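You operate a simulated robot arm through the tools that you are given. There is no shell and no other tool. Be economical: measure what you need, move in short steps, check, and stop when the job is done.

The job below is to be done with a simulated robot arm. You get a single attempt, and the scene is never put back.

Task
Put the mallet, nut driver and ring spanner on their outlines in the cart drawer and shut it.
Where things are to end (x, y in the base frame): mallet within 2.5 cm of [28, 37]; nut driver within 2.5 cm of [45, 37]; ring spanner within 2.5 cm of [62, 37].
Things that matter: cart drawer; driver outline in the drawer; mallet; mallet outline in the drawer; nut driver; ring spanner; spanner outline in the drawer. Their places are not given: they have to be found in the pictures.

Only the result counts: the job must be done as asked and must still hold three seconds after the hand-in. Knocking over, shifting, dropping, spilling or breaking anything else fails it.

Robot
A 7-joint arm with a two-finger parallel gripper, fixed in place. Base frame: the origin is at the foot of the arm, x ahead of it, y to its left, z up. Lengths are in cm, angles in rad, forces in N, time in s.
With the tool pointing down near the work surface it reaches from about 30 to 70 cm from the base axis. Its first joint turns from -1.152 to 1.152 rad. Payload 1.57 kg.
The tool frame sits at the grasp point between the pads (the TCP): z along the fingers, y along the line on which they close. The tips reach 3 cm beyond it. Largest opening 11 cm; finger width 2.4, thickness 1.2; the body of the gripper, 4.8 by 11.2 cm, starts 7.8 cm behind the TCP.
Orientation is that of the tool frame in the base frame, as a unit quaternion [x, y, z, w]. With the fingers straight down and closing along the base's y, the tool's x points along the base's -x, its y along +y and its z along -z.

Tools
- The arm moves only by the tool apply_moves. Its argument "deltas" is a list of rows, each a list of 3 entries, a list of its own where there are three numbers: the turn, a rotation vector about the tool's x, y, z in rad, then the shift along the tool's x, y, z in cm, then the finger opening in cm, from 0 to 11. In form: [[[ax, ay, az], [dx, dy, dz], fingers], ...]. A call has 1 to 8 rows; each row is the pose to reach, as a shift and turn from the pose commanded when the call began, along the tool's axes at that moment. A row lasts 0.2 s, in which the tool goes at most 5 cm and 0.15 rad; a call with a longer step from one row to the next is refused whole, and so is a gripper value outside its range. A pose out of reach is approached as far as the arm can. The call stops where the force on the tool passes 50 N (or 10 N more than at its start, if that is more) or the arm is blocked; 0.2 s more then pass. The fingers move at their own pace (about 10.8 cm/s each) and stop on an object; they squeeze with about 35 N. The grip force told is the motor's: it shows also when the fingers shut on nothing. Time passes only in rows, and 0.2 s behind the last, so rows that repeat a pose let the fingers close. It gives the time, the measured TCP pose, the force on the tool (base axes), the opening and the grip force at its end, in the units of the frame above (readings bear some noise), with the torque about the TCP (base axes, N m) and any sound that the robot's microphone picked up.
- Cameras (640 x 400 px; columns grow to the right, rows downward): "scene" is fixed at [13.14, -38.35, 138.58]; the picture's right is [0.97, -0.26, 0.00], its down [-0.19, -0.70, -0.69] and it looks along [0.18, 0.66, -0.73] (base axes); focal length 333 px, centre (320, 200). "wrist" rides on the gripper at [7, 1.6, -14.1] in the tool frame; the picture's right is [-0.23, 0.97, 0.00], its down [-0.86, -0.20, -0.48] and it looks along [-0.47, -0.11, 0.88] (tool axes); focal length 222 px, centre (320, 200).
- snapshot(camera): a new picture of that camera. The clock stands still meanwhile.
- pixel_to_xyz(camera, pixels): for up to 12 pixels [column, row] of the newest picture of that camera ("zoom" is the newest enlarged one), the place [x, y, z] in the base frame of the surface seen there, good to about 0.2 cm. The clock stands still meanwhile.
- inspect(camera, box): a new picture of the part [left, top, right, bottom] of that camera's present view, enlarged. The clock stands still meanwhile.
- sign_off(): hands the job in; it is judged then, once.

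Keep the steps short. Do not move on a guess: measure, check each grasp and each placing, and mend mistakes. In all there are 80 turns and 38 pictures (those below and enlarged ones count). Leave the gripper open and the arm clear of the work at the hand-in unless told otherwise, and finish with a single line.

The tools are called as name(argument=value, ...) on one line, values as JSON. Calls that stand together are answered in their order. apply_moves: Moves the arm, as the interface text tells. Its arguments: {"type":"object","properties":{"deltas":{"type":"array","items":{"type":"array"}}},"required":["deltas"]} The other tools are called the same way: snapshot (camera) takes a picture; pixel_to_xyz (camera, pixels) gives the place of the surface under pixels of a picture; inspect (camera, box) takes an enlarged picture of a part of a camera's view; sign_off () hands the job in.

At the start:

```text
time: 0.0
tool_pos: [40.71, 12.37, 99.68]
orientation: [0.0, 1.0, 0.0, 0.0]
wrist_force: [-0.3, -0.5, 1.1]
moment: [-0.04, 0.06, 0.0]
opening: 11.01
grasp_force: 0.1
```

scene: 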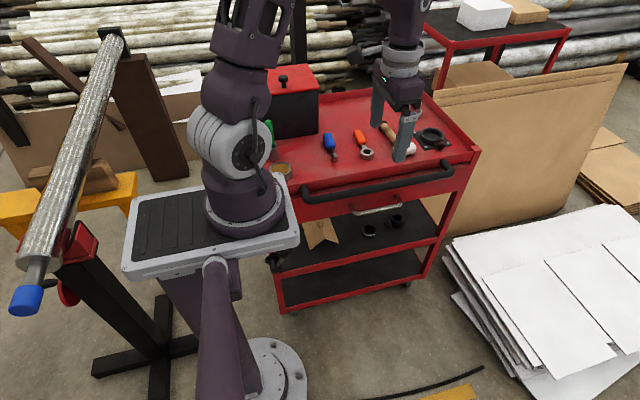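
wrist: 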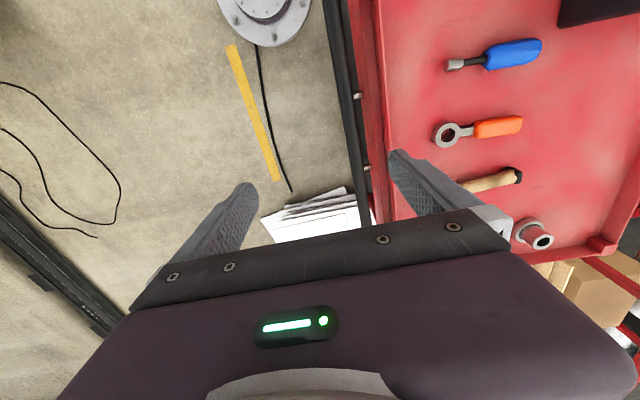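

I see the red cart with tools on top and a handle at the front edge. I'll enlarge the cart area to find the drawer, handle and tools.

inspect(camera="scene", box=[250, 60, 490, 210])

inspect(camera="wrist", box=[320, 0, 640, 280])

```text
2.67 times, centred on (370, 135) of scene
```

zoom: 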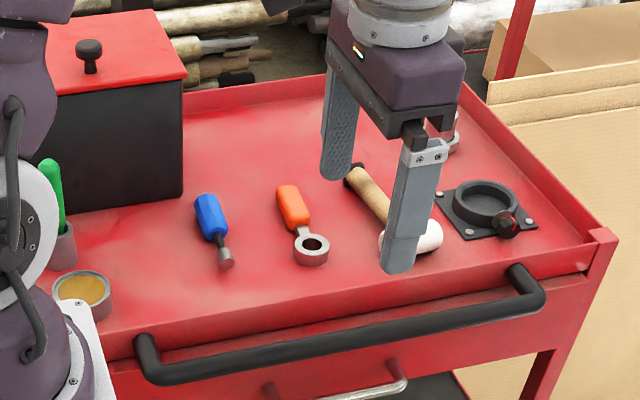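

```text
1.43 times, centred on (480, 140) of wrist
```

zoom: 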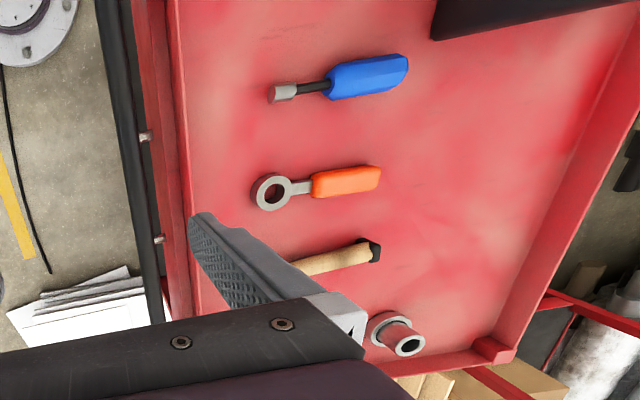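

I see the closed drawer (silver pull near (378,210)), a black push bar above it, and the three tools on the top. Now I measure them.

pixel_to_xyz(camera="scene", pixels=[[329, 140], [334.5, 158], [367, 157], [360, 138], [388, 132], [411, 149], [351, 165], [375, 190], [378, 210], [355, 213], [401, 206], [336, 184]])

inspect(camera="scene", box=[270, 160, 490, 298])

```text
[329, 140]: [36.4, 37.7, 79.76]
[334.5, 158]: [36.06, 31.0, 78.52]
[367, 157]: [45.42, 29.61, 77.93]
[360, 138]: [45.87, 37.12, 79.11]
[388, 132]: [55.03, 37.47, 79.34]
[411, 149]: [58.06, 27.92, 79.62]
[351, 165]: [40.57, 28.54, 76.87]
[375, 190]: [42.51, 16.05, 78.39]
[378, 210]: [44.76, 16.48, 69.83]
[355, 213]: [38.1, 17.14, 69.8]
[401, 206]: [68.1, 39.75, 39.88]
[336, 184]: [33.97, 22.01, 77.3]
```

```text
2.90 times, centred on (380, 229) of scene
```

zoom: 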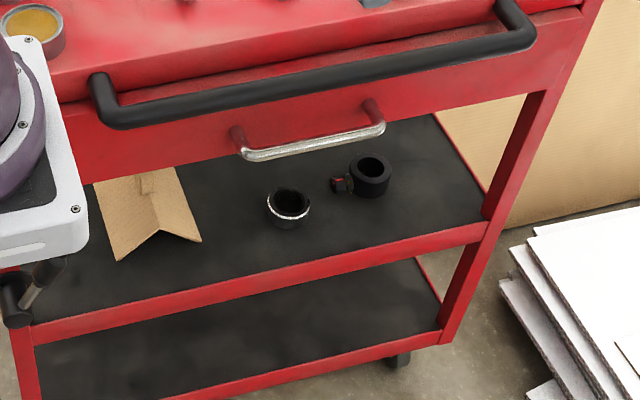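

The bar (y≈16, z≈78.4) sits above the pull (y≈16.5, z≈69.8). I measure the pull, the posts, the face and bar ends on this enlarged picture: pull (245,155), (310,145), (380,130), posts (237,135), (371,108), face (300,110), bar ends (115,115), (515,35).

pixel_to_xyz(camera="zoom", pixels=[[250, 154], [312, 142], [378, 130], [238, 136], [371, 108], [300, 115], [115, 116], [515, 35], [110, 150], [470, 90], [300, 72], [320, 85]])

```text
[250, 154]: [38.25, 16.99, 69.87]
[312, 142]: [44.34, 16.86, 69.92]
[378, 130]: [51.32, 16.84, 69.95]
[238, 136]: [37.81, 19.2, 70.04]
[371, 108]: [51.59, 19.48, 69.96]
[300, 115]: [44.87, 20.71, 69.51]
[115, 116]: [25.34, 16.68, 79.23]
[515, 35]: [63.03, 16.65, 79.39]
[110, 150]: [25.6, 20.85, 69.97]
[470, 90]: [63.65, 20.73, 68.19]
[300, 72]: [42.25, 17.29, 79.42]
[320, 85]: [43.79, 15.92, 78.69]
```

Pull runs x 38–51.5 at y≈17, z≈69.3 with the face at y≈20.8. I'll back off to in front of the cart while tilting fingers toward +y.

apply_moves(deltas=[[[-0.14, 0, 0], [-0.5, -2.5, 1.5], 11], [[-0.28, 0, 0], [-1, -5, 3], 11], [[-0.42, 0, 0], [-1.5, -7.5, 5], 9], [[-0.56, 0, 0], [-2, -10, 7.5], 8], [[-0.7, 0, 0], [-2.5, -12.5, 10], 7], [[-0.84, 0, 0], [-3, -15, 13], 6], [[-0.98, 0, 0], [-3.5, -17, 16], 5], [[-1.12, 0, 0], [-4.1, -18.5, 19.7], 5]])

```text
time: 1.8
tool_pos: [44.92, -6.22, 79.97]
orientation: [-0.002, 0.847, 0.532, 0.001]
wrist_force: [-0.1, -0.6, 0.2]
moment: [-0.03, 0.0, -0.01]
opening: 5.0
grasp_force: 0.0
```

Pose follows as asked. Next I finish the turn to horizontal and come to (44.9, 5, 69.3).

apply_moves(deltas=[[[-0.12, 0, 0], [0, -1.2, 3.7], 5], [[-0.24, 0, 0], [0, -2.4, 7.4], 5], [[-0.36, 0, 0], [0, -3.6, 11.1], 5], [[-0.45, 0, 0], [0, -4.75, 14.75], 5]])

snapshot(camera="wrist")

```text
time: 2.8
tool_pos: [44.56, 3.24, 70.85]
orientation: [0.009, 0.724, 0.69, -0.011]
wrist_force: [-1.5, -1.0, -0.1]
moment: [0.02, 0.01, -0.02]
opening: 5.0
grasp_force: 0.0
out of reach, approached as far as the arm can: row 4
```

```text
32 pictures are left
```

wrist: 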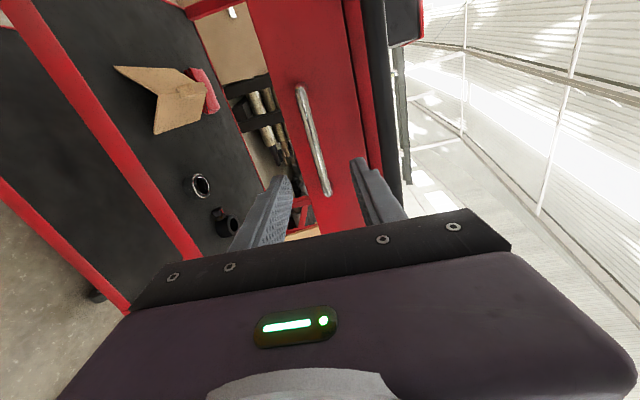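

Full horizontal is out of reach; I'll ease the tilt to ~1.25 rad and stage at y≈9.

apply_moves(deltas=[[[0.13, 0, 0], [0, -0.4, 2.9], 5], [[0.27, 0, 0], [0, -0.76, 5.8], 5]])

```text
time: 3.4
tool_pos: [44.47, 8.97, 69.85]
orientation: [0.008, 0.811, 0.585, -0.01]
wrist_force: [-1.2, -0.2, 0.0]
moment: [-0.05, 0.03, 0.02]
opening: 5.02
grasp_force: 0.0
```

Good, now advance to the pull at y≈16.6, z≈69.4.

apply_moves(deltas=[[[0, 0, 0], [0, 1, 3.7], 5], [[0, 0, 0], [0, 1.97, 7.35], 5], [[0, 0, 0], [0, 1.97, 7.35], 5]])

inspect(camera="scene", box=[320, 130, 440, 230])

snapshot(camera="wrist")

```text
time: 4.2
tool_pos: [44.54, 16.59, 69.46]
orientation: [0.007, 0.811, 0.585, -0.011]
wrist_force: [-0.5, 0.5, -0.8]
moment: [0.0, -0.01, -0.03]
opening: 5.01
grasp_force: 0.1
```

```text
4.00 times, centred on (380, 180) of scene
```

zoom: 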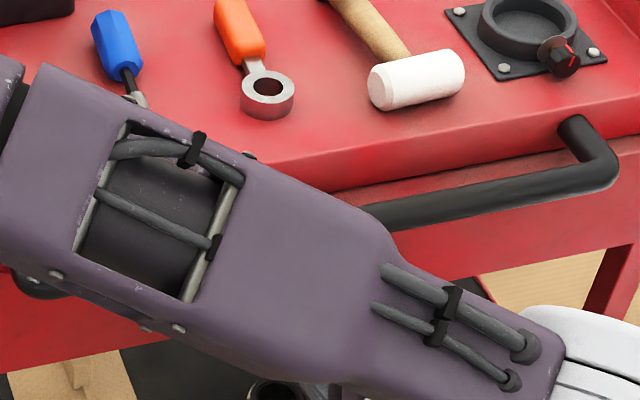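

```text
30 pictures are left
```

wrist: 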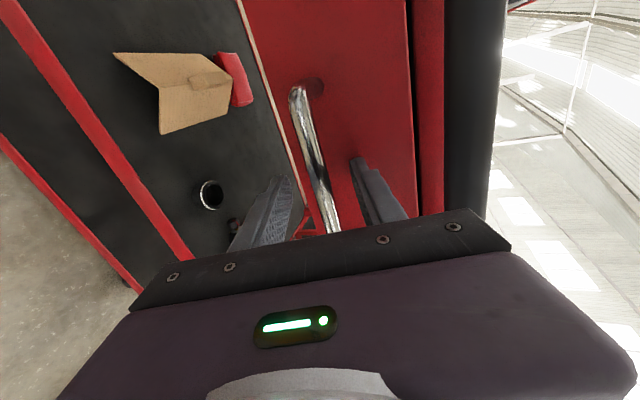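

The pull lies between the fingers. Close on it.

apply_moves(deltas=[[[0, 0, 0], [0, 0, 0], 0], [[0, 0, 0], [0, 0, 0], 0], [[0, 0, 0], [0, 0, 0], 0]])

```text
time: 5.0
tool_pos: [44.52, 16.63, 69.7]
orientation: [0.007, 0.809, 0.588, -0.012]
wrist_force: [-0.5, 2.0, 27.6]
moment: [0.11, -0.58, 0.63]
opening: 1.43
grasp_force: 30.5
```

Gripped (1.43 cm). The 27 N upward shows the pull is slightly higher; I raise the command 0.3 and pull 8 cm in −y.

apply_moves(deltas=[[[0, 0, 0], [0, 0.28, -0.1], 0], [[0, 0, 0], [0, -0.35, -2.0], 0], [[0, 0, 0], [0, -0.98, -3.9], 0], [[0, 0, 0], [0, -1.61, -5.8], 0], [[0, 0, 0], [0, -2.24, -7.69], 0]])

```text
time: 6.2
tool_pos: [44.56, 8.65, 69.51]
orientation: [0.007, 0.811, 0.585, -0.011]
wrist_force: [0.0, 2.9, -3.2]
moment: [-0.02, -0.69, 0.3]
opening: 1.43
grasp_force: 30.5
```

Drawer moves freely. Pull another 10 cm.

apply_moves(deltas=[[[0, 0, 0], [0, -0.63, -1.9], 0], [[0, 0, 0], [0, -1.26, -3.8], 0], [[0, 0, 0], [0, -1.9, -5.69], 0], [[0, 0, 0], [0, -2.53, -7.59], 0], [[0, 0, 0], [0, -3.16, -9.49], 0]])

```text
time: 7.4
tool_pos: [44.68, -1.36, 69.73]
orientation: [0.007, 0.811, 0.585, -0.012]
wrist_force: [-7.9, 2.4, -4.5]
moment: [0.01, -0.71, 0.31]
opening: 1.43
grasp_force: 30.7
```

18 cm open. Continue another 12 cm, watching for the stop.

apply_moves(deltas=[[[0, 0, 0], [0, -0.63, -1.9], 0], [[0, 0, 0], [0, -1.26, -3.8], 0], [[0, 0, 0], [0, -1.9, -5.69], 0], [[0, 0, 0], [0, -2.53, -7.59], 0], [[0, 0, 0], [0, -3.16, -9.49], 0], [[0, 0, 0], [0, -3.79, -11.39], 0]])

snapshot(camera="scene")

```text
time: 8.8
tool_pos: [44.16, -11.18, 69.88]
orientation: [0.01, 0.814, 0.58, -0.009]
wrist_force: [17.1, -2.5, -45.5]
moment: [-0.34, -0.92, 0.0]
opening: 1.43
grasp_force: 31.0
out of reach, approached as far as the arm can: row 5, 6
```

```text
29 pictures are left
```

scene: 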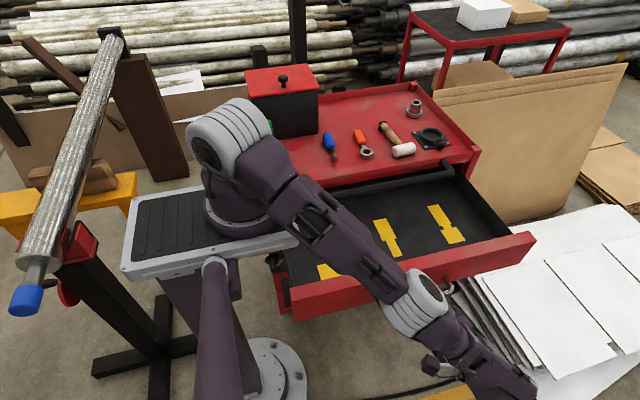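

Drawer is ~27.8 cm open and the yellow outlines are visible. I relieve the vertical load by moving the command down 0.4 cm.

apply_moves(deltas=[[[0, 0, 0], [0, -0.25, 0.3], 0], [[0, 0, 0], [0, -0.25, 0.3], 0]])

pixel_to_xyz(camera="scene", pixels=[[381, 225], [391, 250], [434, 211], [453, 238], [325, 270], [405, 195], [408, 240], [415, 265], [470, 215], [300, 255], [493, 205], [430, 190]])

inspect(camera="scene", box=[270, 160, 540, 330])

```text
time: 9.4
tool_pos: [44.04, -10.87, 69.84]
orientation: [0.01, 0.812, 0.583, -0.009]
wrist_force: [17.4, -3.0, -27.0]
moment: [-0.21, -0.97, -0.38]
opening: 1.42
grasp_force: 30.5
```

```text
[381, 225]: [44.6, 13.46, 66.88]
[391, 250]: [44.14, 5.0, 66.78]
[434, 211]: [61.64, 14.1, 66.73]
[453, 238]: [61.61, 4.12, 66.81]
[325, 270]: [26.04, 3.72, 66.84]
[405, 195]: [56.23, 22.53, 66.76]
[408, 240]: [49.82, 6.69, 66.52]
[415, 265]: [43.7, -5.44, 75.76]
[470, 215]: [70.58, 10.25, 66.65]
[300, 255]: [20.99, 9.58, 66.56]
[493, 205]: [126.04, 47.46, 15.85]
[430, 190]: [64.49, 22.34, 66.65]
```

```text
2.35 times, centred on (405, 245) of scene
```

zoom: 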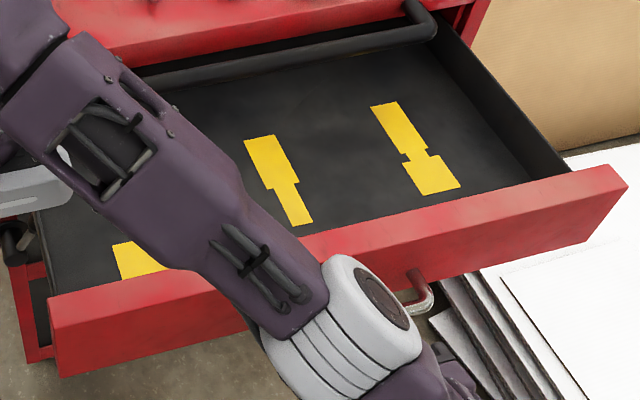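

Outlines lie at y≈9, floor z≈66.7. I open the fingers to 4 and then back off while tilting more downward.

apply_moves(deltas=[[[0, 0, 0], [0, 0, 0], 4], [[0, 0, 0], [0, 0, 0], 4], [[0.1, 0, 0], [0, 0, -1], 4], [[0.2, 0, 0], [0, 0, -2], 4], [[0.3, 0, 0], [0, 0, -3], 4], [[0.4, 0, 0], [0, 0, -4.5], 4], [[0.5, 0, 0], [0, 1, -6], 4]])

```text
time: 11.0
tool_pos: [44.1, -16.17, 72.72]
orientation: [0.005, 0.93, 0.367, -0.013]
wrist_force: [-0.8, 1.0, 0.6]
moment: [0.01, 0.01, -0.03]
opening: 4.02
grasp_force: 0.0
```

Clear of the pull. Rise straight first, then turn to fingers-down and head over the cart's open area.

apply_moves(deltas=[[[0.05, 0, 0], [0, 2.73, -2.92], 4], [[0.1, 0, 0], [0, 5.5, -5.8], 4], [[0.2, 0, 0], [0, 8.2, -8.8], 5], [[0.3, 0, 0], [0, 11.5, -10.5], 6], [[0.4, 0, 0], [0, 15.5, -10.0], 7], [[0.52, 0, 0], [0, 19.8, -9.0], 8], [[0.64, 0, 0], [0, 24, -7.5], 9], [[0.752, 0, 0], [0, 28.2, -6], 10]])

```text
time: 12.8
tool_pos: [44.73, 0.15, 96.3]
orientation: [0.002, 1.0, 0.0, -0.014]
wrist_force: [-0.1, 0.9, -0.6]
moment: [-0.02, -0.01, 0.01]
opening: 10.02
grasp_force: 0.1
```

Now above the drawer with fingers down. I turn −90° about the tool axis so fingers close along x, and drift toward the tools.

apply_moves(deltas=[[[0, 0, -0.145], [0, 2, 0], 10], [[0, 0, -0.29], [0, 4, 0], 10], [[0, 0, -0.435], [0, 6, 0], 10], [[0, 0, -0.58], [0, 8, 0], 10], [[0, 0, -0.725], [0, 10, 0], 10], [[0, 0, -0.87], [0, 12, 0], 10], [[0, 0, -1.015], [0, 14, 0], 10], [[0, 0, -1.16], [0, 16, 0], 10]])

snapshot(camera="wrist")

snapshot(camera="scene")

```text
time: 14.6
tool_pos: [44.67, 16.29, 96.34]
orientation: [-0.55, 0.835, 0.007, -0.012]
wrist_force: [-0.1, -0.3, -0.9]
moment: [0.0, -0.02, 0.02]
opening: 10.01
grasp_force: 0.1
```

```text
27 pictures are left
```

wrist: 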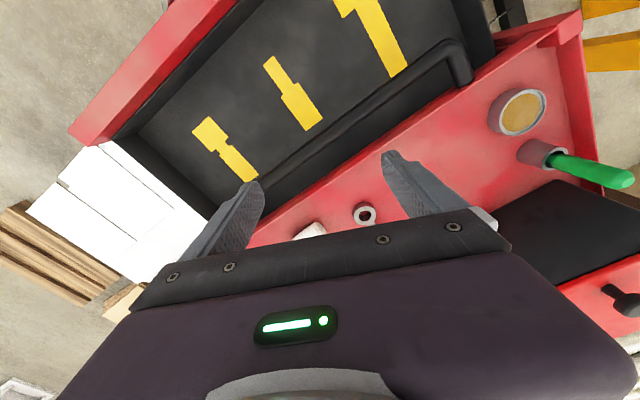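

```text
26 pictures are left
```

scene: 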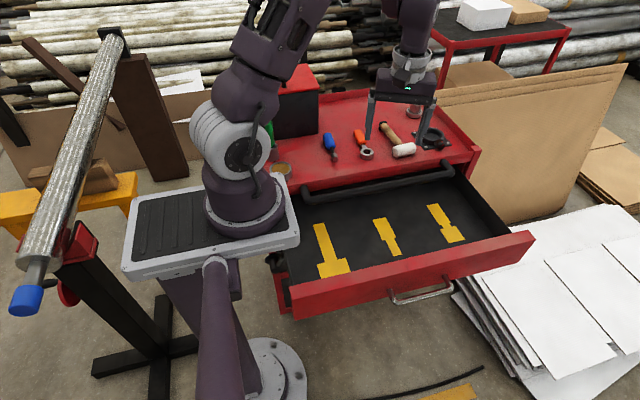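

Good view of outlines. I enlarge tools and outlines for precise measurement.

inspect(camera="scene", box=[300, 110, 460, 170])

```text
4.00 times, centred on (380, 140) of scene
```

zoom: 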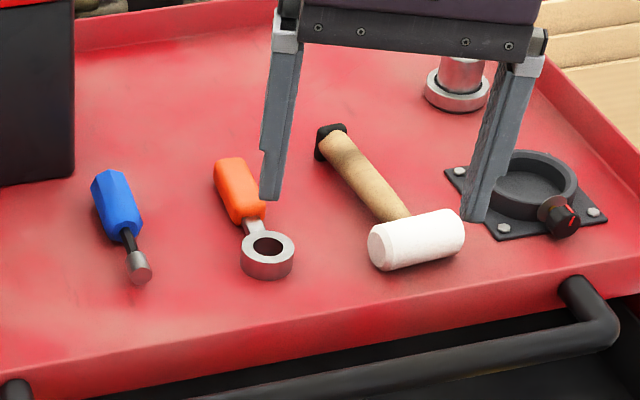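

pixel_to_xyz(camera="zoom", pixels=[[107, 173], [116, 200], [124, 228], [128, 242], [139, 272], [228, 163], [241, 195], [252, 230], [267, 262], [330, 132], [360, 175], [398, 213]])

pixel_to_xyz(camera="scene", pixels=[[320, 224], [328, 252], [318, 268], [348, 263], [333, 271], [379, 220], [388, 237], [396, 254], [434, 206], [443, 222], [453, 240], [441, 237]])

```text
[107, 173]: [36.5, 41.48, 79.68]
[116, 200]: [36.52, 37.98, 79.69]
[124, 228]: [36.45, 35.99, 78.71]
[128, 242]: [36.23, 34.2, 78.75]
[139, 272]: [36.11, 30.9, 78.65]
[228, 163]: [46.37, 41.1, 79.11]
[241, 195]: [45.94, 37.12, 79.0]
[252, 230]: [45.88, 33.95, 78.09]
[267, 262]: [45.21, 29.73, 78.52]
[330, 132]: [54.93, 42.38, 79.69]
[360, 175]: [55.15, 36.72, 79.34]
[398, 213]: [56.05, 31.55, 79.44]
```

```text
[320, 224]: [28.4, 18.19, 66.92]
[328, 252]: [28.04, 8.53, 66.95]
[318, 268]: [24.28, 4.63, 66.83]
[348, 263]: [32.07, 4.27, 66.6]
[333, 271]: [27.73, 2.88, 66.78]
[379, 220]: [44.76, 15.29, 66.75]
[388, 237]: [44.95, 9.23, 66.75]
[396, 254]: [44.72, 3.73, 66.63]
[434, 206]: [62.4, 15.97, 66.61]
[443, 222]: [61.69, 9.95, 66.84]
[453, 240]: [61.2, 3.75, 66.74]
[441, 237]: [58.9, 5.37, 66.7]
```

I check the black box and mallet head corners before going near: box corner (319,92),(320,133), tin (282,170), mallet head ends in scene coordinates.

pixel_to_xyz(camera="scene", pixels=[[317, 94], [317, 130], [271, 125], [283, 81], [394, 172], [395, 172], [411, 165], [395, 156], [412, 150], [403, 145], [370, 166], [399, 160]])

apply_moves(deltas=[[[0, 0, -0.08], [-2.8, 2.7, 0], 6], [[0, 0, -0.16], [-5.6, 5.4, 0], 6], [[0, 0, -0.24], [-8.4, 8.1, 0], 6], [[0, 0, -0.32], [-11.2, 10.8, 0], 6], [[0, 0, -0.406], [-14, 13.5, 0], 6], [[0, 0, -0.406], [-16.66, 16.2, 2], 6]])

snapshot(camera="wrist")

```text
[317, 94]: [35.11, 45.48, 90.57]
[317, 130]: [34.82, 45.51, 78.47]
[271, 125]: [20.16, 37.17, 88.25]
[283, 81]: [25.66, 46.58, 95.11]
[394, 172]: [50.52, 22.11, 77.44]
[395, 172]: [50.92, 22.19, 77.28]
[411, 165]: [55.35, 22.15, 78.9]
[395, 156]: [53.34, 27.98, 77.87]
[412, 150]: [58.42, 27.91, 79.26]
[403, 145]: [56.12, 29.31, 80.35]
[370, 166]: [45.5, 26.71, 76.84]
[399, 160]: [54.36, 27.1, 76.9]
```

```text
time: 16.0
tool_pos: [36.4, 38.04, 94.54]
orientation: [-0.706, 0.708, 0.009, -0.011]
wrist_force: [-0.2, -0.2, 0.1]
moment: [0.03, -0.01, -0.01]
opening: 6.01
grasp_force: 0.1
```

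```text
24 pictures are left
```

wrist: 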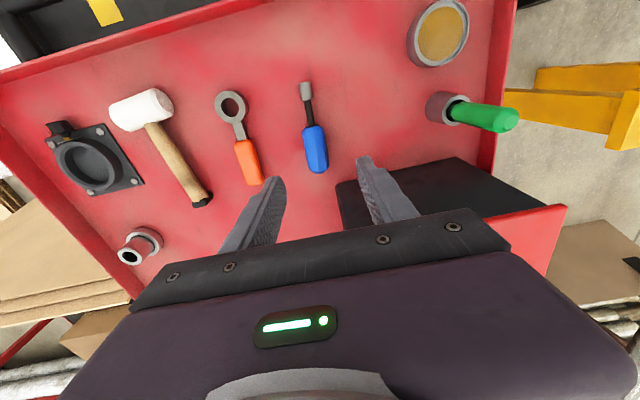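

The driver is centred between fingers and box is clear (y≥45). Descend to z≈80.2.

apply_moves(deltas=[[[0, 0, 0], [0, 0, 4], 6], [[0, 0, 0], [0, 0, 8], 6], [[0, 0, 0], [0, 0, 11], 6], [[0, 0, 0], [0, 0, 13], 6], [[0, 0, 0], [0, 0, 14.2], 6], [[0, 0, 0], [0, 0, 14.2], 6]])

snapshot(camera="wrist")

```text
time: 17.4
tool_pos: [36.11, 38.26, 80.37]
orientation: [-0.706, 0.708, 0.01, -0.01]
wrist_force: [0.8, -0.3, -0.2]
moment: [0.02, -0.01, 0.02]
opening: 6.0
grasp_force: 0.0
```

```text
23 pictures are left
```

wrist: 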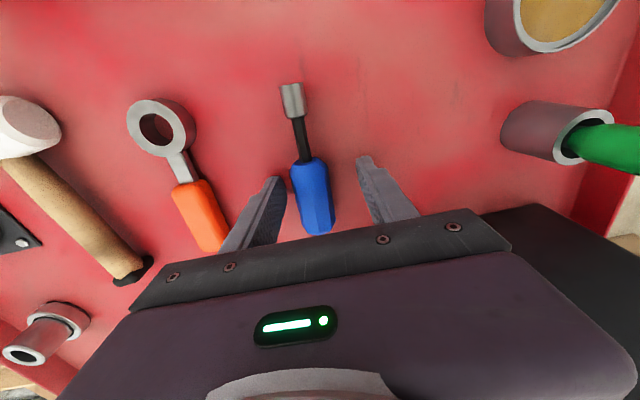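

Driver sits between the pads, ~0.4 cm toward +x; I shift and close.

apply_moves(deltas=[[[0, 0, 0], [0, -0.35, 0.1], 6], [[0, 0, 0], [0, -0.35, 0.1], 1], [[0, 0, 0], [0, -0.35, 0.1], 1], [[0, 0, 0], [0, -0.35, 0.1], 1]])

```text
time: 18.4
tool_pos: [36.58, 38.18, 80.37]
orientation: [-0.706, 0.708, 0.01, -0.01]
wrist_force: [3.2, -0.4, 1.2]
moment: [0.06, -0.13, -0.05]
opening: 2.73
grasp_force: 34.7
```

Firm grip (2.73 cm). Lift 12 cm.

apply_moves(deltas=[[[0, 0, 0], [0, 0, -2], 1], [[0, 0, 0], [0, 0, -5], 1], [[0, 0, 0], [0, 0, -8.5], 1], [[0, 0, 0], [0, 0, -12], 1]])

snapshot(camera="wrist")

```text
time: 19.4
tool_pos: [36.73, 38.0, 92.29]
orientation: [-0.706, 0.708, 0.009, -0.011]
wrist_force: [-0.5, 0.3, -0.8]
moment: [0.01, 0.03, 0.02]
opening: 2.72
grasp_force: 34.6
```

```text
22 pictures are left
```

wrist: 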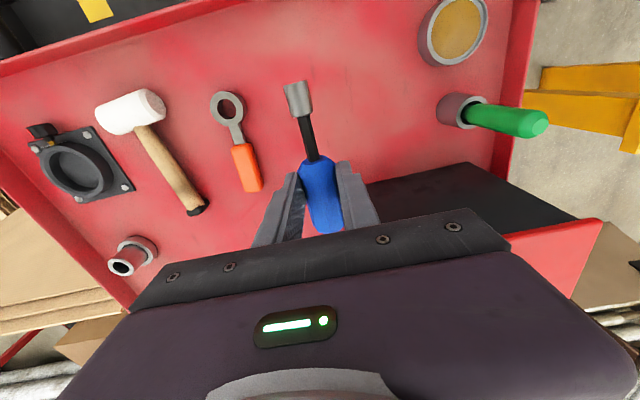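

Held well. Carry to above driver outline, (45.4, 9.6), keeping height.

apply_moves(deltas=[[[0, 0, 0], [3, -1.2, 0], 1], [[0, 0, 0], [7, -2.4, 0], 1], [[0, 0, 0], [11.3, -3.7, 0], 1], [[0, 0, 0], [15.7, -5, 0], 1], [[0, 0, 0], [20.2, -6.3, 0], 1], [[0, 0, 0], [24.6, -7.5, 0], 1], [[0, 0, 0], [28.4, -8.7, 0], 1], [[0, 0, 0], [28.4, -8.7, 0], 1]])

```text
time: 21.2
tool_pos: [45.34, 9.62, 92.02]
orientation: [-0.706, 0.709, 0.01, -0.01]
wrist_force: [-0.4, 0.8, -0.8]
moment: [-0.01, 0.0, -0.02]
opening: 2.69
grasp_force: 35.2
```

Above the outline. Lower to z≈73.5 in front of the bar.

apply_moves(deltas=[[[0, 0, 0], [0, 0, 4], 1], [[0, 0, 0], [0, 0, 8], 1], [[0, 0, 0], [0, 0, 12], 1], [[0, 0, 0], [0, 0, 15.5], 1], [[0, 0, 0], [0, 0, 18.5], 1], [[0, 0, 0], [0, 0, 18.5], 1]])

inspect(camera="scene", box=[300, 150, 500, 275])

```text
time: 22.6
tool_pos: [44.85, 9.61, 73.43]
orientation: [-0.706, 0.708, 0.01, -0.011]
wrist_force: [-0.7, -0.3, -1.7]
moment: [-0.03, -0.01, 0.0]
opening: 2.7
grasp_force: 34.7
```

```text
3.20 times, centred on (400, 212) of scene
```

zoom: 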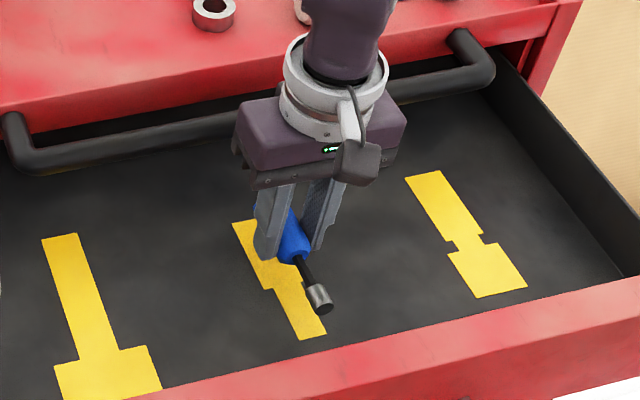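

Driver is well lined up. Slide +1.9 cm in y and lower to z≈70.3.

apply_moves(deltas=[[[0, 0, 0], [0, -0.2, 1.2], 1], [[0, 0, 0], [-1.0, -0.2, 2], 1], [[0, 0, 0], [-1.9, -0.2, 2.6], 1], [[0, 0, 0], [-1.9, -0.2, 3.1], 1], [[0, 0, 0], [-1.9, -0.2, 3.1], 1]])

```text
time: 23.8
tool_pos: [45.02, 11.44, 70.42]
orientation: [-0.705, 0.709, 0.009, -0.01]
wrist_force: [0.6, -7.7, 4.8]
moment: [0.92, 0.03, -0.04]
opening: 2.72
grasp_force: 34.8
```

A −7.7 N y force suggests something touches the bar; back off 0.6 cm in y and reread.

apply_moves(deltas=[[[0, 0, 0], [0.6, 0, 0], 1], [[0, 0, 0], [0.6, 0, 0], 1]])

inspect(camera="scene", box=[340, 170, 460, 260])

```text
time: 24.4
tool_pos: [44.93, 10.83, 70.4]
orientation: [-0.706, 0.708, 0.01, -0.009]
wrist_force: [-0.2, 0.0, -0.9]
moment: [0.02, -0.01, -0.03]
opening: 2.7
grasp_force: 35.4
```

```text
4.44 times, centred on (400, 215) of scene
```

zoom: 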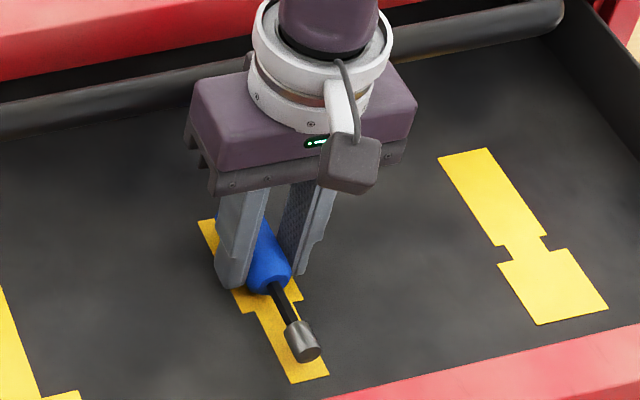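

Confirmed bar contact; y=10.9 is clear and within tolerance. Lower 0.3 cm to the floor and open to 5.

apply_moves(deltas=[[[0, 0, 0], [-0.1, 0, 0.15], 1], [[0, 0, 0], [-0.1, 0, 0.25], 1], [[0, 0, 0], [-0.1, 0, 0.25], 5], [[0, 0, 0], [-0.1, 0, 0.25], 5], [[0, 0, 0], [-0.1, 0, 0.25], 5]])

```text
time: 25.6
tool_pos: [45.01, 11.04, 70.14]
orientation: [-0.706, 0.708, 0.01, -0.011]
wrist_force: [-0.5, -0.5, -0.1]
moment: [-0.01, 0.01, -0.01]
opening: 5.02
grasp_force: 0.2
```

Released. Rise to z≈92, drifting 1 cm away from the bar, and correct the small tilt.

apply_moves(deltas=[[[0, 0, 0], [0.2, 0, -2], 5], [[0, 0, 0], [1, 0, -6], 6], [[0.01, 0, 0], [1, 0, -10.5], 6], [[0.02, 0, 0], [1, 0, -15], 6], [[0.028, 0, 0], [1, 0, -19], 6], [[0.028, 0, 0], [1, 0, -22], 6]])

inspect(camera="scene", box=[300, 180, 460, 280])

```text
time: 27.0
tool_pos: [45.46, 9.96, 92.19]
orientation: [-0.706, 0.708, -0.001, -0.002]
wrist_force: [-0.2, -0.4, 0.0]
moment: [0.01, -0.03, 0.01]
opening: 5.99
grasp_force: 0.1
```

```text
4.00 times, centred on (380, 230) of scene
```

zoom: 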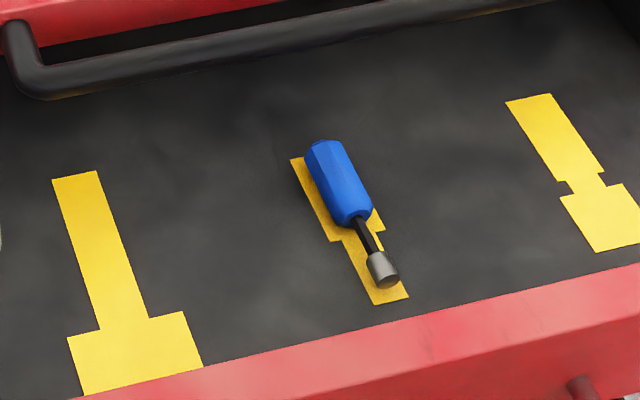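

Driver lies on its outline. I measure its place along with the outline edges.

pixel_to_xyz(camera="zoom", pixels=[[322, 146], [340, 185], [350, 213], [384, 274], [300, 160], [384, 300], [337, 238], [382, 231], [526, 100], [600, 245], [80, 178], [112, 390]])

```text
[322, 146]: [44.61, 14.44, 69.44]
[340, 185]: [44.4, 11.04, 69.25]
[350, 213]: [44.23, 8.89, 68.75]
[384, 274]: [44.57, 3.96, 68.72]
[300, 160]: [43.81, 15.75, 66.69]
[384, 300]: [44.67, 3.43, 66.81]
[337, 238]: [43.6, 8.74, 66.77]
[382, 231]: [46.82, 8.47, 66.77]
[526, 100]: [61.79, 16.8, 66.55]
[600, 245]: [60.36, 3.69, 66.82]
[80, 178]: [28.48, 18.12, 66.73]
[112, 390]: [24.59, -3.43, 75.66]
```

Driver centre ≈ (44.5, 9), on the outline. Next the spanner: handle grip point (45.85, 35.8), axis turned ~0.1 rad. Move above it.

apply_moves(deltas=[[[0, 0, 0.02], [-4, 0, 0], 6], [[0, 0, 0.04], [-8.5, 0, 0], 6], [[0, 0, 0.06], [-13, -0.2, 0], 6], [[0, 0, 0.08], [-17.5, -0.35, 0], 6], [[0, 0, 0.1], [-22, -0.35, 0], 6], [[0, 0, 0.1], [-25.8, -0.35, 2], 6], [[0, 0, 0.1], [-25.8, -0.35, 4], 6]])

snapshot(camera="wrist")

```text
time: 28.6
tool_pos: [46.07, 35.6, 88.1]
orientation: [-0.669, 0.743, -0.001, -0.001]
wrist_force: [-0.1, -0.7, -0.2]
moment: [0.01, -0.02, 0.0]
opening: 6.01
grasp_force: 0.1
```

```text
18 pictures are left
```

wrist: 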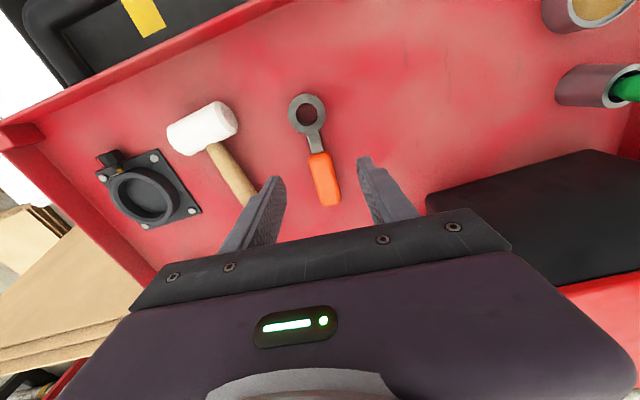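

Centred on the handle. Descend to z≈80.1.

apply_moves(deltas=[[[0, 0, 0], [0, 0, 3], 6], [[0, 0, 0], [0, 0, 6], 6], [[0, 0, 0], [0, 0, 8], 6], [[0, 0, 0], [0, 0, 8], 6], [[0, 0, 0], [0, 0, 8], 1], [[0, 0, 0], [0, 0, 8], 1], [[0, 0, 0], [0, 0, 8], 1]])

```text
time: 30.2
tool_pos: [45.99, 35.64, 80.18]
orientation: [-0.669, 0.743, 0.0, 0.0]
wrist_force: [0.1, -0.3, 1.3]
moment: [0.0, 0.01, -0.02]
opening: 3.5
grasp_force: 35.0
```

Closed at 3.5 cm with 35 N. Lift and look.

apply_moves(deltas=[[[0, 0, 0], [0, 0, -2], 1], [[0, 0, 0], [0, 0, -5], 1], [[0, 0, 0], [0, 0, -8.5], 1], [[0, 0, 0], [0, 0, -12], 1]])

snapshot(camera="wrist")

```text
time: 31.2
tool_pos: [46.0, 35.63, 92.13]
orientation: [-0.669, 0.743, 0.0, 0.0]
wrist_force: [0.7, -0.4, -1.1]
moment: [-0.01, -0.02, -0.01]
opening: 3.52
grasp_force: 35.0
```

```text
17 pictures are left
```

wrist: 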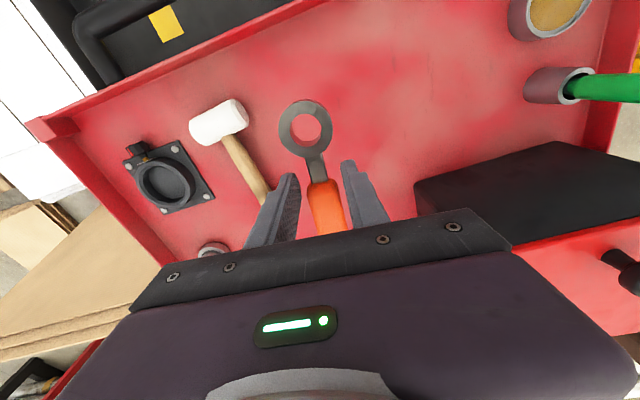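

Spanner held. Carry to (62, 8.7), turning back 0.1 rad.

apply_moves(deltas=[[[0, 0, 0], [2.5, -1.8, 0], 1], [[0, 0, -0.02], [6, -4.4, 0], 1], [[0, 0, -0.04], [9.6, -7.1, 0], 1], [[0, 0, -0.06], [13.2, -9.8, 0], 1], [[0, 0, -0.08], [16.8, -12.5, 0], 1], [[0, 0, -0.1], [20.4, -15.2, 0], 1], [[0, 0, -0.1], [23.5, -17.5, 0], 1], [[0, 0, -0.1], [25.07, -18.7, 0], 1]])

```text
time: 33.0
tool_pos: [62.15, 8.78, 92.04]
orientation: [-0.705, 0.709, 0.001, 0.0]
wrist_force: [-0.9, 0.1, -0.3]
moment: [0.0, -0.01, 0.02]
opening: 3.5
grasp_force: 34.8
```

Lower to z≈73 in front of the bar.

apply_moves(deltas=[[[0, 0, 0], [0, 0, 4], 1], [[0, 0, 0], [0, 0, 8], 1], [[0, 0, 0], [0, 0, 12], 1], [[0, 0, 0], [0, 0, 16], 1], [[0, 0, 0], [0, 0, 19], 1], [[0, 0, 0], [0, 0, 19], 1]])

inspect(camera="scene", box=[360, 160, 520, 260])

```text
time: 34.4
tool_pos: [61.99, 8.93, 73.12]
orientation: [-0.706, 0.708, 0.0, 0.001]
wrist_force: [-0.1, -0.1, -1.9]
moment: [0.02, 0.01, 0.01]
opening: 3.51
grasp_force: 35.3
```

```text
4.00 times, centred on (440, 210) of scene
```

zoom: 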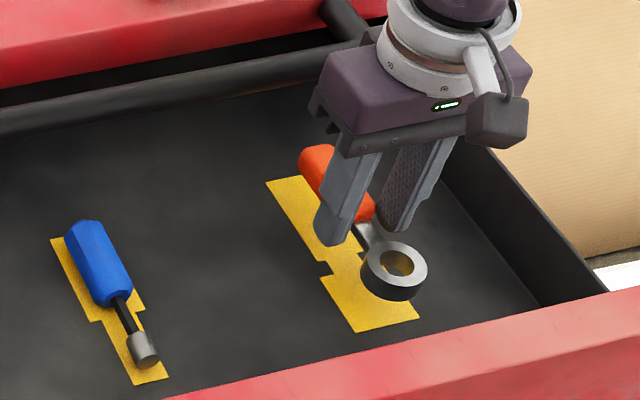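

Aligned. Slide +1.7 cm in y and lower to z≈70.1.

apply_moves(deltas=[[[0, 0, 0], [-0.6, 0, 1.2], 1], [[0, 0, 0], [-1.2, 0, 2.2], 1], [[0, 0, 0], [-1.7, 0, 2.8], 1], [[0, 0, 0], [-1.7, 0, 3.0], 1], [[0, 0, 0], [-1.7, 0, 3.0], 1]])

```text
time: 35.6
tool_pos: [61.95, 10.64, 70.23]
orientation: [-0.706, 0.708, 0.0, 0.0]
wrist_force: [-0.3, -0.2, -1.2]
moment: [0.03, 0.04, 0.01]
opening: 3.55
grasp_force: 35.0
```

Not touching yet; lower 0.25 more, then release.

apply_moves(deltas=[[[0, 0, 0], [0, 0, 0.15], 1], [[0, 0, 0], [0, 0, 0.25], 1], [[0, 0, 0], [0, 0, 0.25], 5.5], [[0, 0, 0], [0, 0, 0.25], 5.5], [[0, 0, 0], [0, 0, 0.25], 5.5]])

apply_moves(deltas=[[[0, 0, 0], [0.2, 0, -2], 5.5], [[0, 0, 0], [1, 0, -6], 6], [[0, 0, 0], [1, 0, -10.5], 6], [[0, 0, 0], [1, 0, -15], 6], [[0, 0, 0], [1, 0, -19], 6], [[0, 0, 0], [1, 0, -22], 6]])

inspect(camera="scene", box=[360, 120, 520, 260])

```text
time: 36.8
tool_pos: [61.98, 10.57, 69.76]
orientation: [-0.706, 0.709, 0.0, 0.0]
wrist_force: [0.2, -0.1, 0.7]
moment: [-0.01, -0.02, 0.0]
opening: 5.5
grasp_force: 0.0
```

```text
time: 38.2
tool_pos: [61.96, 9.61, 91.72]
orientation: [-0.707, 0.708, 0.0, 0.0]
wrist_force: [-0.7, -0.9, 0.3]
moment: [-0.03, 0.02, 0.01]
opening: 5.99
grasp_force: 0.1
```

```text
2.86 times, centred on (440, 190) of scene
```

zoom: 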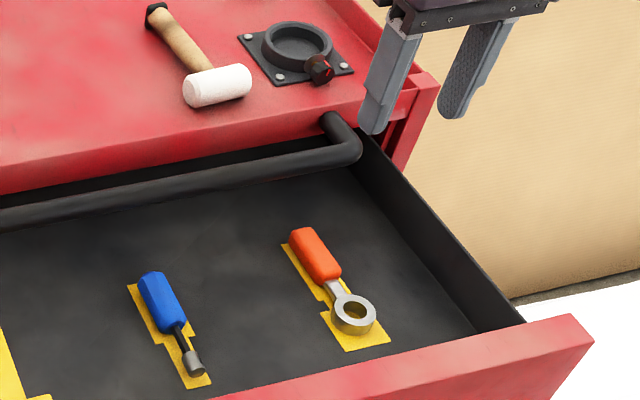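

Spanner lies on its outline. I measure it and the mallet points here.

pixel_to_xyz(camera="zoom", pixels=[[304, 232], [320, 260], [353, 328], [152, 8], [166, 25], [185, 50], [203, 68], [186, 90], [200, 86], [222, 80], [245, 72], [220, 68]])

```text
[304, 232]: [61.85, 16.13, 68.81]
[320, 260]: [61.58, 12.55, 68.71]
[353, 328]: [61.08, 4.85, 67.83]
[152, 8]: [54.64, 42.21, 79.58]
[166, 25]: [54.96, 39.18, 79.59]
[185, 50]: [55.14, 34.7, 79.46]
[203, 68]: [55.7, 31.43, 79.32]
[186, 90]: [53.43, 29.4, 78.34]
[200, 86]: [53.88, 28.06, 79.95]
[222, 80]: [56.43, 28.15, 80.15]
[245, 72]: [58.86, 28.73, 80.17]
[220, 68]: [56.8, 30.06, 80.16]
```

Spanner centre ≈ (61.4, 9.8). Before the mallet I check the plate of the black fixture beside it.

pixel_to_xyz(camera="zoom", pixels=[[241, 39], [248, 36], [281, 81], [255, 58], [268, 50], [192, 60], [212, 68], [177, 60]])

apply_moves(deltas=[[[0, 0, -0.02], [-4, 1, 0], 6], [[0, 0, -0.04], [-8, 2.2, 0], 5], [[0, 0, -0.06], [-12, 3.4, 0], 4.5], [[0, 0, -0.08], [-16, 4.6, 0], 4.5], [[0, 0, -0.1], [-20, 5.8, 0], 4.5], [[0, 0, -0.1], [-23.4, 6.55, 1], 4.5], [[0, 0, -0.1], [-23.4, 6.55, 3], 4.5]])

snapshot(camera="wrist")

```text
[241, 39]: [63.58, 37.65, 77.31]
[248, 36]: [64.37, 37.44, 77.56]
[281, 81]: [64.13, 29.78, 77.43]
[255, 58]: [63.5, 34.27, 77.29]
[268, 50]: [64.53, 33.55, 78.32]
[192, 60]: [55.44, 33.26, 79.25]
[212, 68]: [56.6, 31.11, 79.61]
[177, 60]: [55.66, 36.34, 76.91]
```

```text
time: 39.8
tool_pos: [55.54, 33.01, 88.94]
orientation: [0.741, -0.672, 0.0, 0.0]
wrist_force: [0.1, -0.5, -0.2]
moment: [0.01, -0.04, -0.05]
opening: 4.51
grasp_force: 0.1
```

```text
14 pictures are left
```

wrist: 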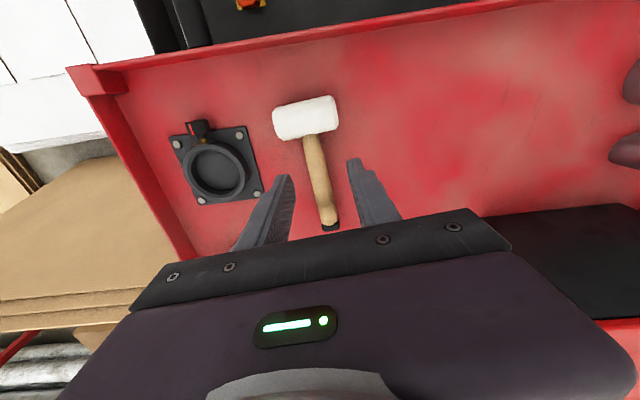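

Plate is far (x≥63). Handle is centred; descend to z≈80.1 and close.

apply_moves(deltas=[[[0, 0, 0], [0, 0, 3.5], 4.5], [[0, 0, 0], [0, 0, 7], 4.5], [[0, 0, 0], [0, 0, 8.8], 4.5], [[0, 0, 0], [0, 0, 8.8], 4.5], [[0, 0, 0], [0, 0, 8.8], 1], [[0, 0, 0], [0, 0, 8.8], 1], [[0, 0, 0], [0, 0, 8.8], 1]])

```text
time: 41.4
tool_pos: [55.37, 32.99, 79.98]
orientation: [0.74, -0.672, 0.0, -0.001]
wrist_force: [0.1, -0.1, 0.0]
moment: [0.0, 0.02, 0.02]
opening: 2.15
grasp_force: 34.8
```

Gripped at 2.15 cm. Lift and look.

apply_moves(deltas=[[[0, 0, 0], [0, 0, -2], 1], [[0, 0, 0], [0, 0, -5], 1], [[0, 0, 0], [0, 0, -9], 1], [[0, 0, 0], [0, 0, -13], 1], [[0, 0, 0], [0, 0, -15], 1]])

snapshot(camera="wrist")

```text
time: 42.6
tool_pos: [55.65, 33.04, 95.05]
orientation: [0.74, -0.672, 0.0, 0.0]
wrist_force: [0.4, 0.6, -1.7]
moment: [-0.03, 0.0, 0.0]
opening: 2.16
grasp_force: 34.7
```

```text
13 pictures are left
```

wrist: 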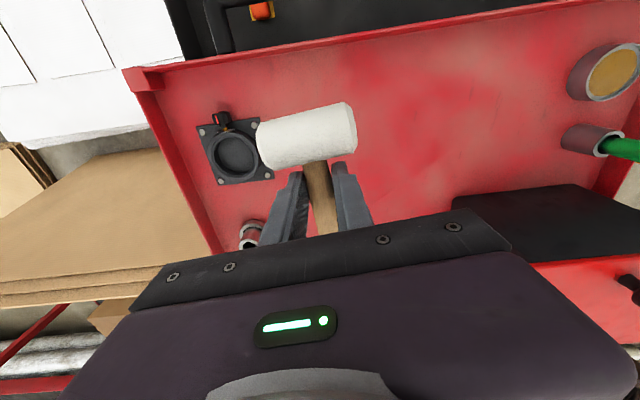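

Mallet held. Carry in two legs toward (28.5, 4.6), first leg to the middle.

apply_moves(deltas=[[[0, 0, 0.01], [2, 2.3, 0], 1], [[0, 0, 0.02], [4.6, 5.3, 0], 1], [[0, 0, 0.04], [7.2, 8.3, 0], 1], [[0, 0, 0.06], [9.8, 11.3, 0], 1], [[0, 0, 0.08], [12.4, 14.3, 0], 1], [[0, 0, 0.1], [15, 17.3, 0], 1], [[0, 0, 0.1], [17.5, 20.2, 0], 1], [[0, 0, 0.1], [19.5, 22.5, 0], 1]])

```text
time: 44.4
tool_pos: [34.97, 11.37, 95.21]
orientation: [-0.706, 0.709, 0.0, 0.0]
wrist_force: [0.5, 0.2, -2.4]
moment: [-0.02, -0.03, -0.02]
opening: 2.16
grasp_force: 34.7
```

Continue to (28.5, 4.6).

apply_moves(deltas=[[[0, 0, 0], [2, 1.9, 0], 1], [[0, 0, 0], [4.4, 4.2, 0], 1], [[0, 0, 0], [6.8, 6.5, 0], 1], [[0, 0, 0], [6.8, 6.5, 0], 1]])

```text
time: 45.4
tool_pos: [28.3, 4.85, 94.95]
orientation: [-0.704, 0.71, 0.007, -0.013]
wrist_force: [-0.7, -1.0, -2.1]
moment: [-0.02, -0.01, 0.01]
opening: 2.15
grasp_force: 34.8
out of reach, approached as far as the arm can: row 3
```

At the inner limit; move out 1 cm in x and see if the pose recovers.

apply_moves(deltas=[[[0.014, 0, 0], [0, -0.6, 0], 1], [[0.028, 0, 0], [0.1, -1.2, 1], 1], [[0.028, 0, 0], [0.1, -1.2, 3], 1]])

```text
time: 46.2
tool_pos: [29.73, 4.59, 92.06]
orientation: [-0.705, 0.709, -0.009, 0.01]
wrist_force: [-0.4, 0.8, -3.2]
moment: [0.01, 0.0, -0.01]
opening: 2.16
grasp_force: 34.4
```

Restore vertical and descend to z≈80 to test reach.

apply_moves(deltas=[[[-0.014, 0, 0], [0, 0, 3], 1], [[-0.028, 0, 0], [0, 0, 6], 1], [[-0.028, 0, 0], [0, 0, 9], 1], [[-0.028, 0, 0], [0, 0, 12], 1]])

inspect(camera="scene", box=[270, 150, 430, 290])

```text
time: 47.2
tool_pos: [30.14, 4.68, 79.96]
orientation: [-0.706, 0.708, 0.0, 0.0]
wrist_force: [-0.2, 0.3, -2.4]
moment: [0.0, -0.02, 0.02]
opening: 2.15
grasp_force: 34.4
out of reach, approached as far as the arm can: row 1
```

```text
2.86 times, centred on (350, 220) of scene
```

zoom: 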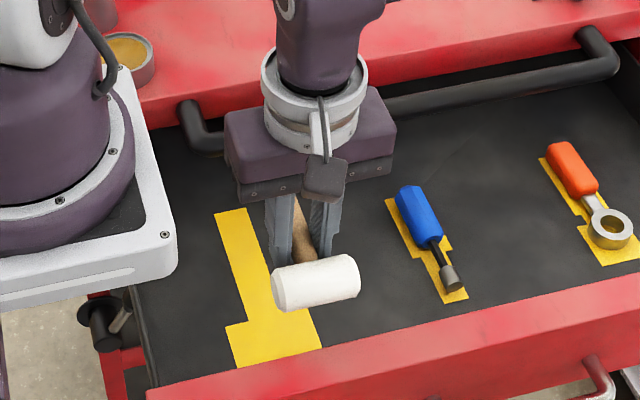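

Descend to z≈73 (handle tail stays in front of the bar), easing x to 29.

apply_moves(deltas=[[[0, 0, 0], [0, 0.3, 2.5], 1], [[0, 0, 0], [0, 0.6, 5], 1], [[0, 0, 0], [0, 1, 7], 1], [[0, 0, 0], [0, 1, 7], 1]])

```text
time: 48.2
tool_pos: [29.06, 4.66, 73.15]
orientation: [-0.706, 0.708, 0.0, 0.001]
wrist_force: [-0.3, 0.2, -2.3]
moment: [-0.01, 0.0, -0.01]
opening: 2.15
grasp_force: 33.9
```

Reachable. Slide +3.8 in y to 8.5 and x to 28.5, lowering to 70.1.

apply_moves(deltas=[[[0, 0, 0], [-1.2, 0.2, 0.6], 1], [[0, 0, 0], [-2.5, 0.4, 1.2], 1], [[0, 0, 0], [-3.8, 0.6, 1.8], 1], [[0, 0, 0], [-3.8, 0.6, 2.5], 1], [[0, 0, 0], [-3.8, 0.6, 3.0], 1], [[0, 0, 0], [-3.8, 0.6, 3.0], 1]])

inspect(camera="scene", box=[270, 150, 430, 290])

```text
time: 49.6
tool_pos: [28.36, 8.43, 70.02]
orientation: [-0.706, 0.708, 0.0, 0.0]
wrist_force: [-0.2, -0.3, -2.7]
moment: [0.0, 0.04, 0.01]
opening: 2.17
grasp_force: 34.8
```

```text
2.86 times, centred on (350, 220) of scene
```

zoom: 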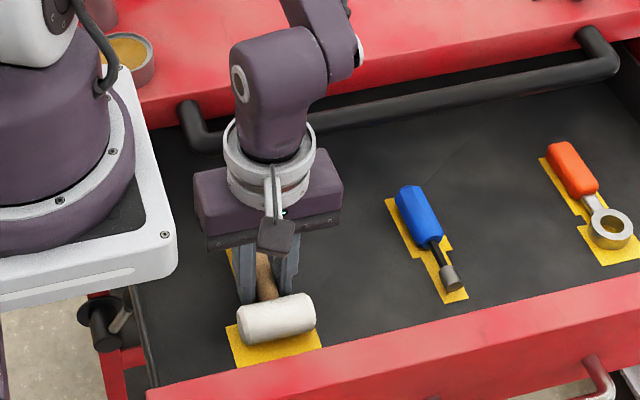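

On the outline. Lower 0.2, release, then rise.

apply_moves(deltas=[[[0, 0, 0], [0, 0, 0.2], 1], [[0, 0, 0], [0, 0, 0.25], 1], [[0, 0, 0], [0, 0, 0.25], 4.5], [[0, 0, 0], [0, 0, 0.25], 4.5], [[0, 0, 0], [0, 0, 0.25], 4.5]])

apply_moves(deltas=[[[0, 0, 0], [0, 0, -2], 4.5], [[0, 0, 0], [0, 0, -5], 5], [[0, 0, 0], [0, -1, -9], 5], [[0, 0, 0], [0, -2, -13], 5], [[0, 0, 0], [0, -4, -17], 5], [[0, 0, 0], [0, -7, -20], 5]])

inspect(camera="scene", box=[280, 160, 480, 290])

```text
time: 50.8
tool_pos: [28.48, 8.3, 69.72]
orientation: [-0.706, 0.708, 0.0, 0.0]
wrist_force: [1.0, 0.1, -0.1]
moment: [-0.01, 0.0, -0.01]
opening: 4.5
grasp_force: 0.0
```

```text
time: 52.2
tool_pos: [35.57, 8.38, 90.07]
orientation: [-0.705, 0.709, 0.0, 0.001]
wrist_force: [0.5, -0.1, -0.2]
moment: [0.0, 0.02, 0.0]
opening: 4.99
grasp_force: 0.1
```

```text
3.08 times, centred on (380, 225) of scene
```

zoom: 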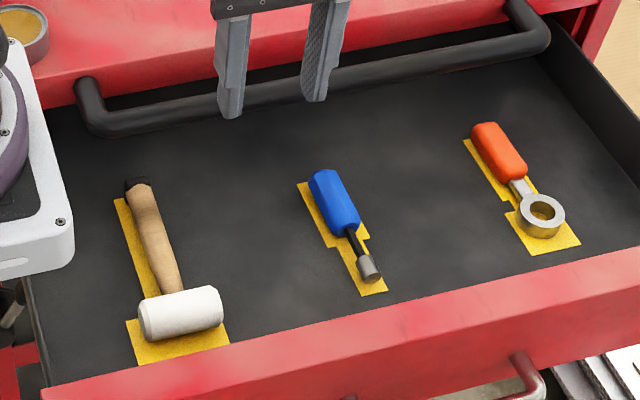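

All three lie on their outlines. Now to shut: turn back 90° while moving to (44.7, 0, 96).

apply_moves(deltas=[[[0, 0, 0.145], [1, -1.2, -1], 5], [[0, 0, 0.29], [2, -2.4, -2], 5], [[0, 0, 0.435], [3, -3.6, -3], 5], [[0, 0, 0.58], [4, -4.8, -4], 5], [[0, 0, 0.725], [5, -6, -5], 5], [[0, 0, 0.87], [6, -7.2, -6], 5], [[0, 0, 1.015], [7, -8.2, -6.2], 5], [[0, 0, 1.16], [8.2, -9.1, -6.2], 5]])

apply_moves(deltas=[[[0, 0, 0.137], [0, 0, 0], 5], [[0, 0, 0.274], [0, 0, 0], 5], [[0, 0, 0.41], [0, 0, 0], 5]])

```text
time: 54.0
tool_pos: [44.45, 0.05, 95.98]
orientation: [-0.202, 0.979, 0.001, 0.0]
wrist_force: [0.0, 0.3, -0.1]
moment: [0.02, 0.01, -0.03]
opening: 5.01
grasp_force: 0.2
```

```text
time: 54.8
tool_pos: [44.47, 0.05, 96.07]
orientation: [0.003, 1.0, -0.001, 0.0]
wrist_force: [-0.3, 0.2, 0.7]
moment: [0.0, 0.0, 0.01]
opening: 5.03
grasp_force: 0.1
```

Now to (44.6, −17, 84) tilting fingers to 0.65 rad toward +y.

apply_moves(deltas=[[[-0.08, 0, 0], [0, -3.5, 0], 4], [[-0.18, 0, 0], [0, -7, 1], 4], [[-0.28, 0, 0], [0, -10.5, 3], 4], [[-0.38, 0, 0], [0, -13.5, 5.5], 4], [[-0.48, 0, 0], [0, -16, 8], 4], [[-0.58, 0, 0], [0, -17, 10.5], 4], [[-0.65, 0, 0], [0, -17, 12], 4]])

```text
time: 56.4
tool_pos: [44.45, -16.91, 83.95]
orientation: [0.002, 0.948, 0.319, 0.0]
wrist_force: [0.4, -0.5, 0.2]
moment: [0.03, 0.02, -0.04]
opening: 4.04
grasp_force: 0.2
```

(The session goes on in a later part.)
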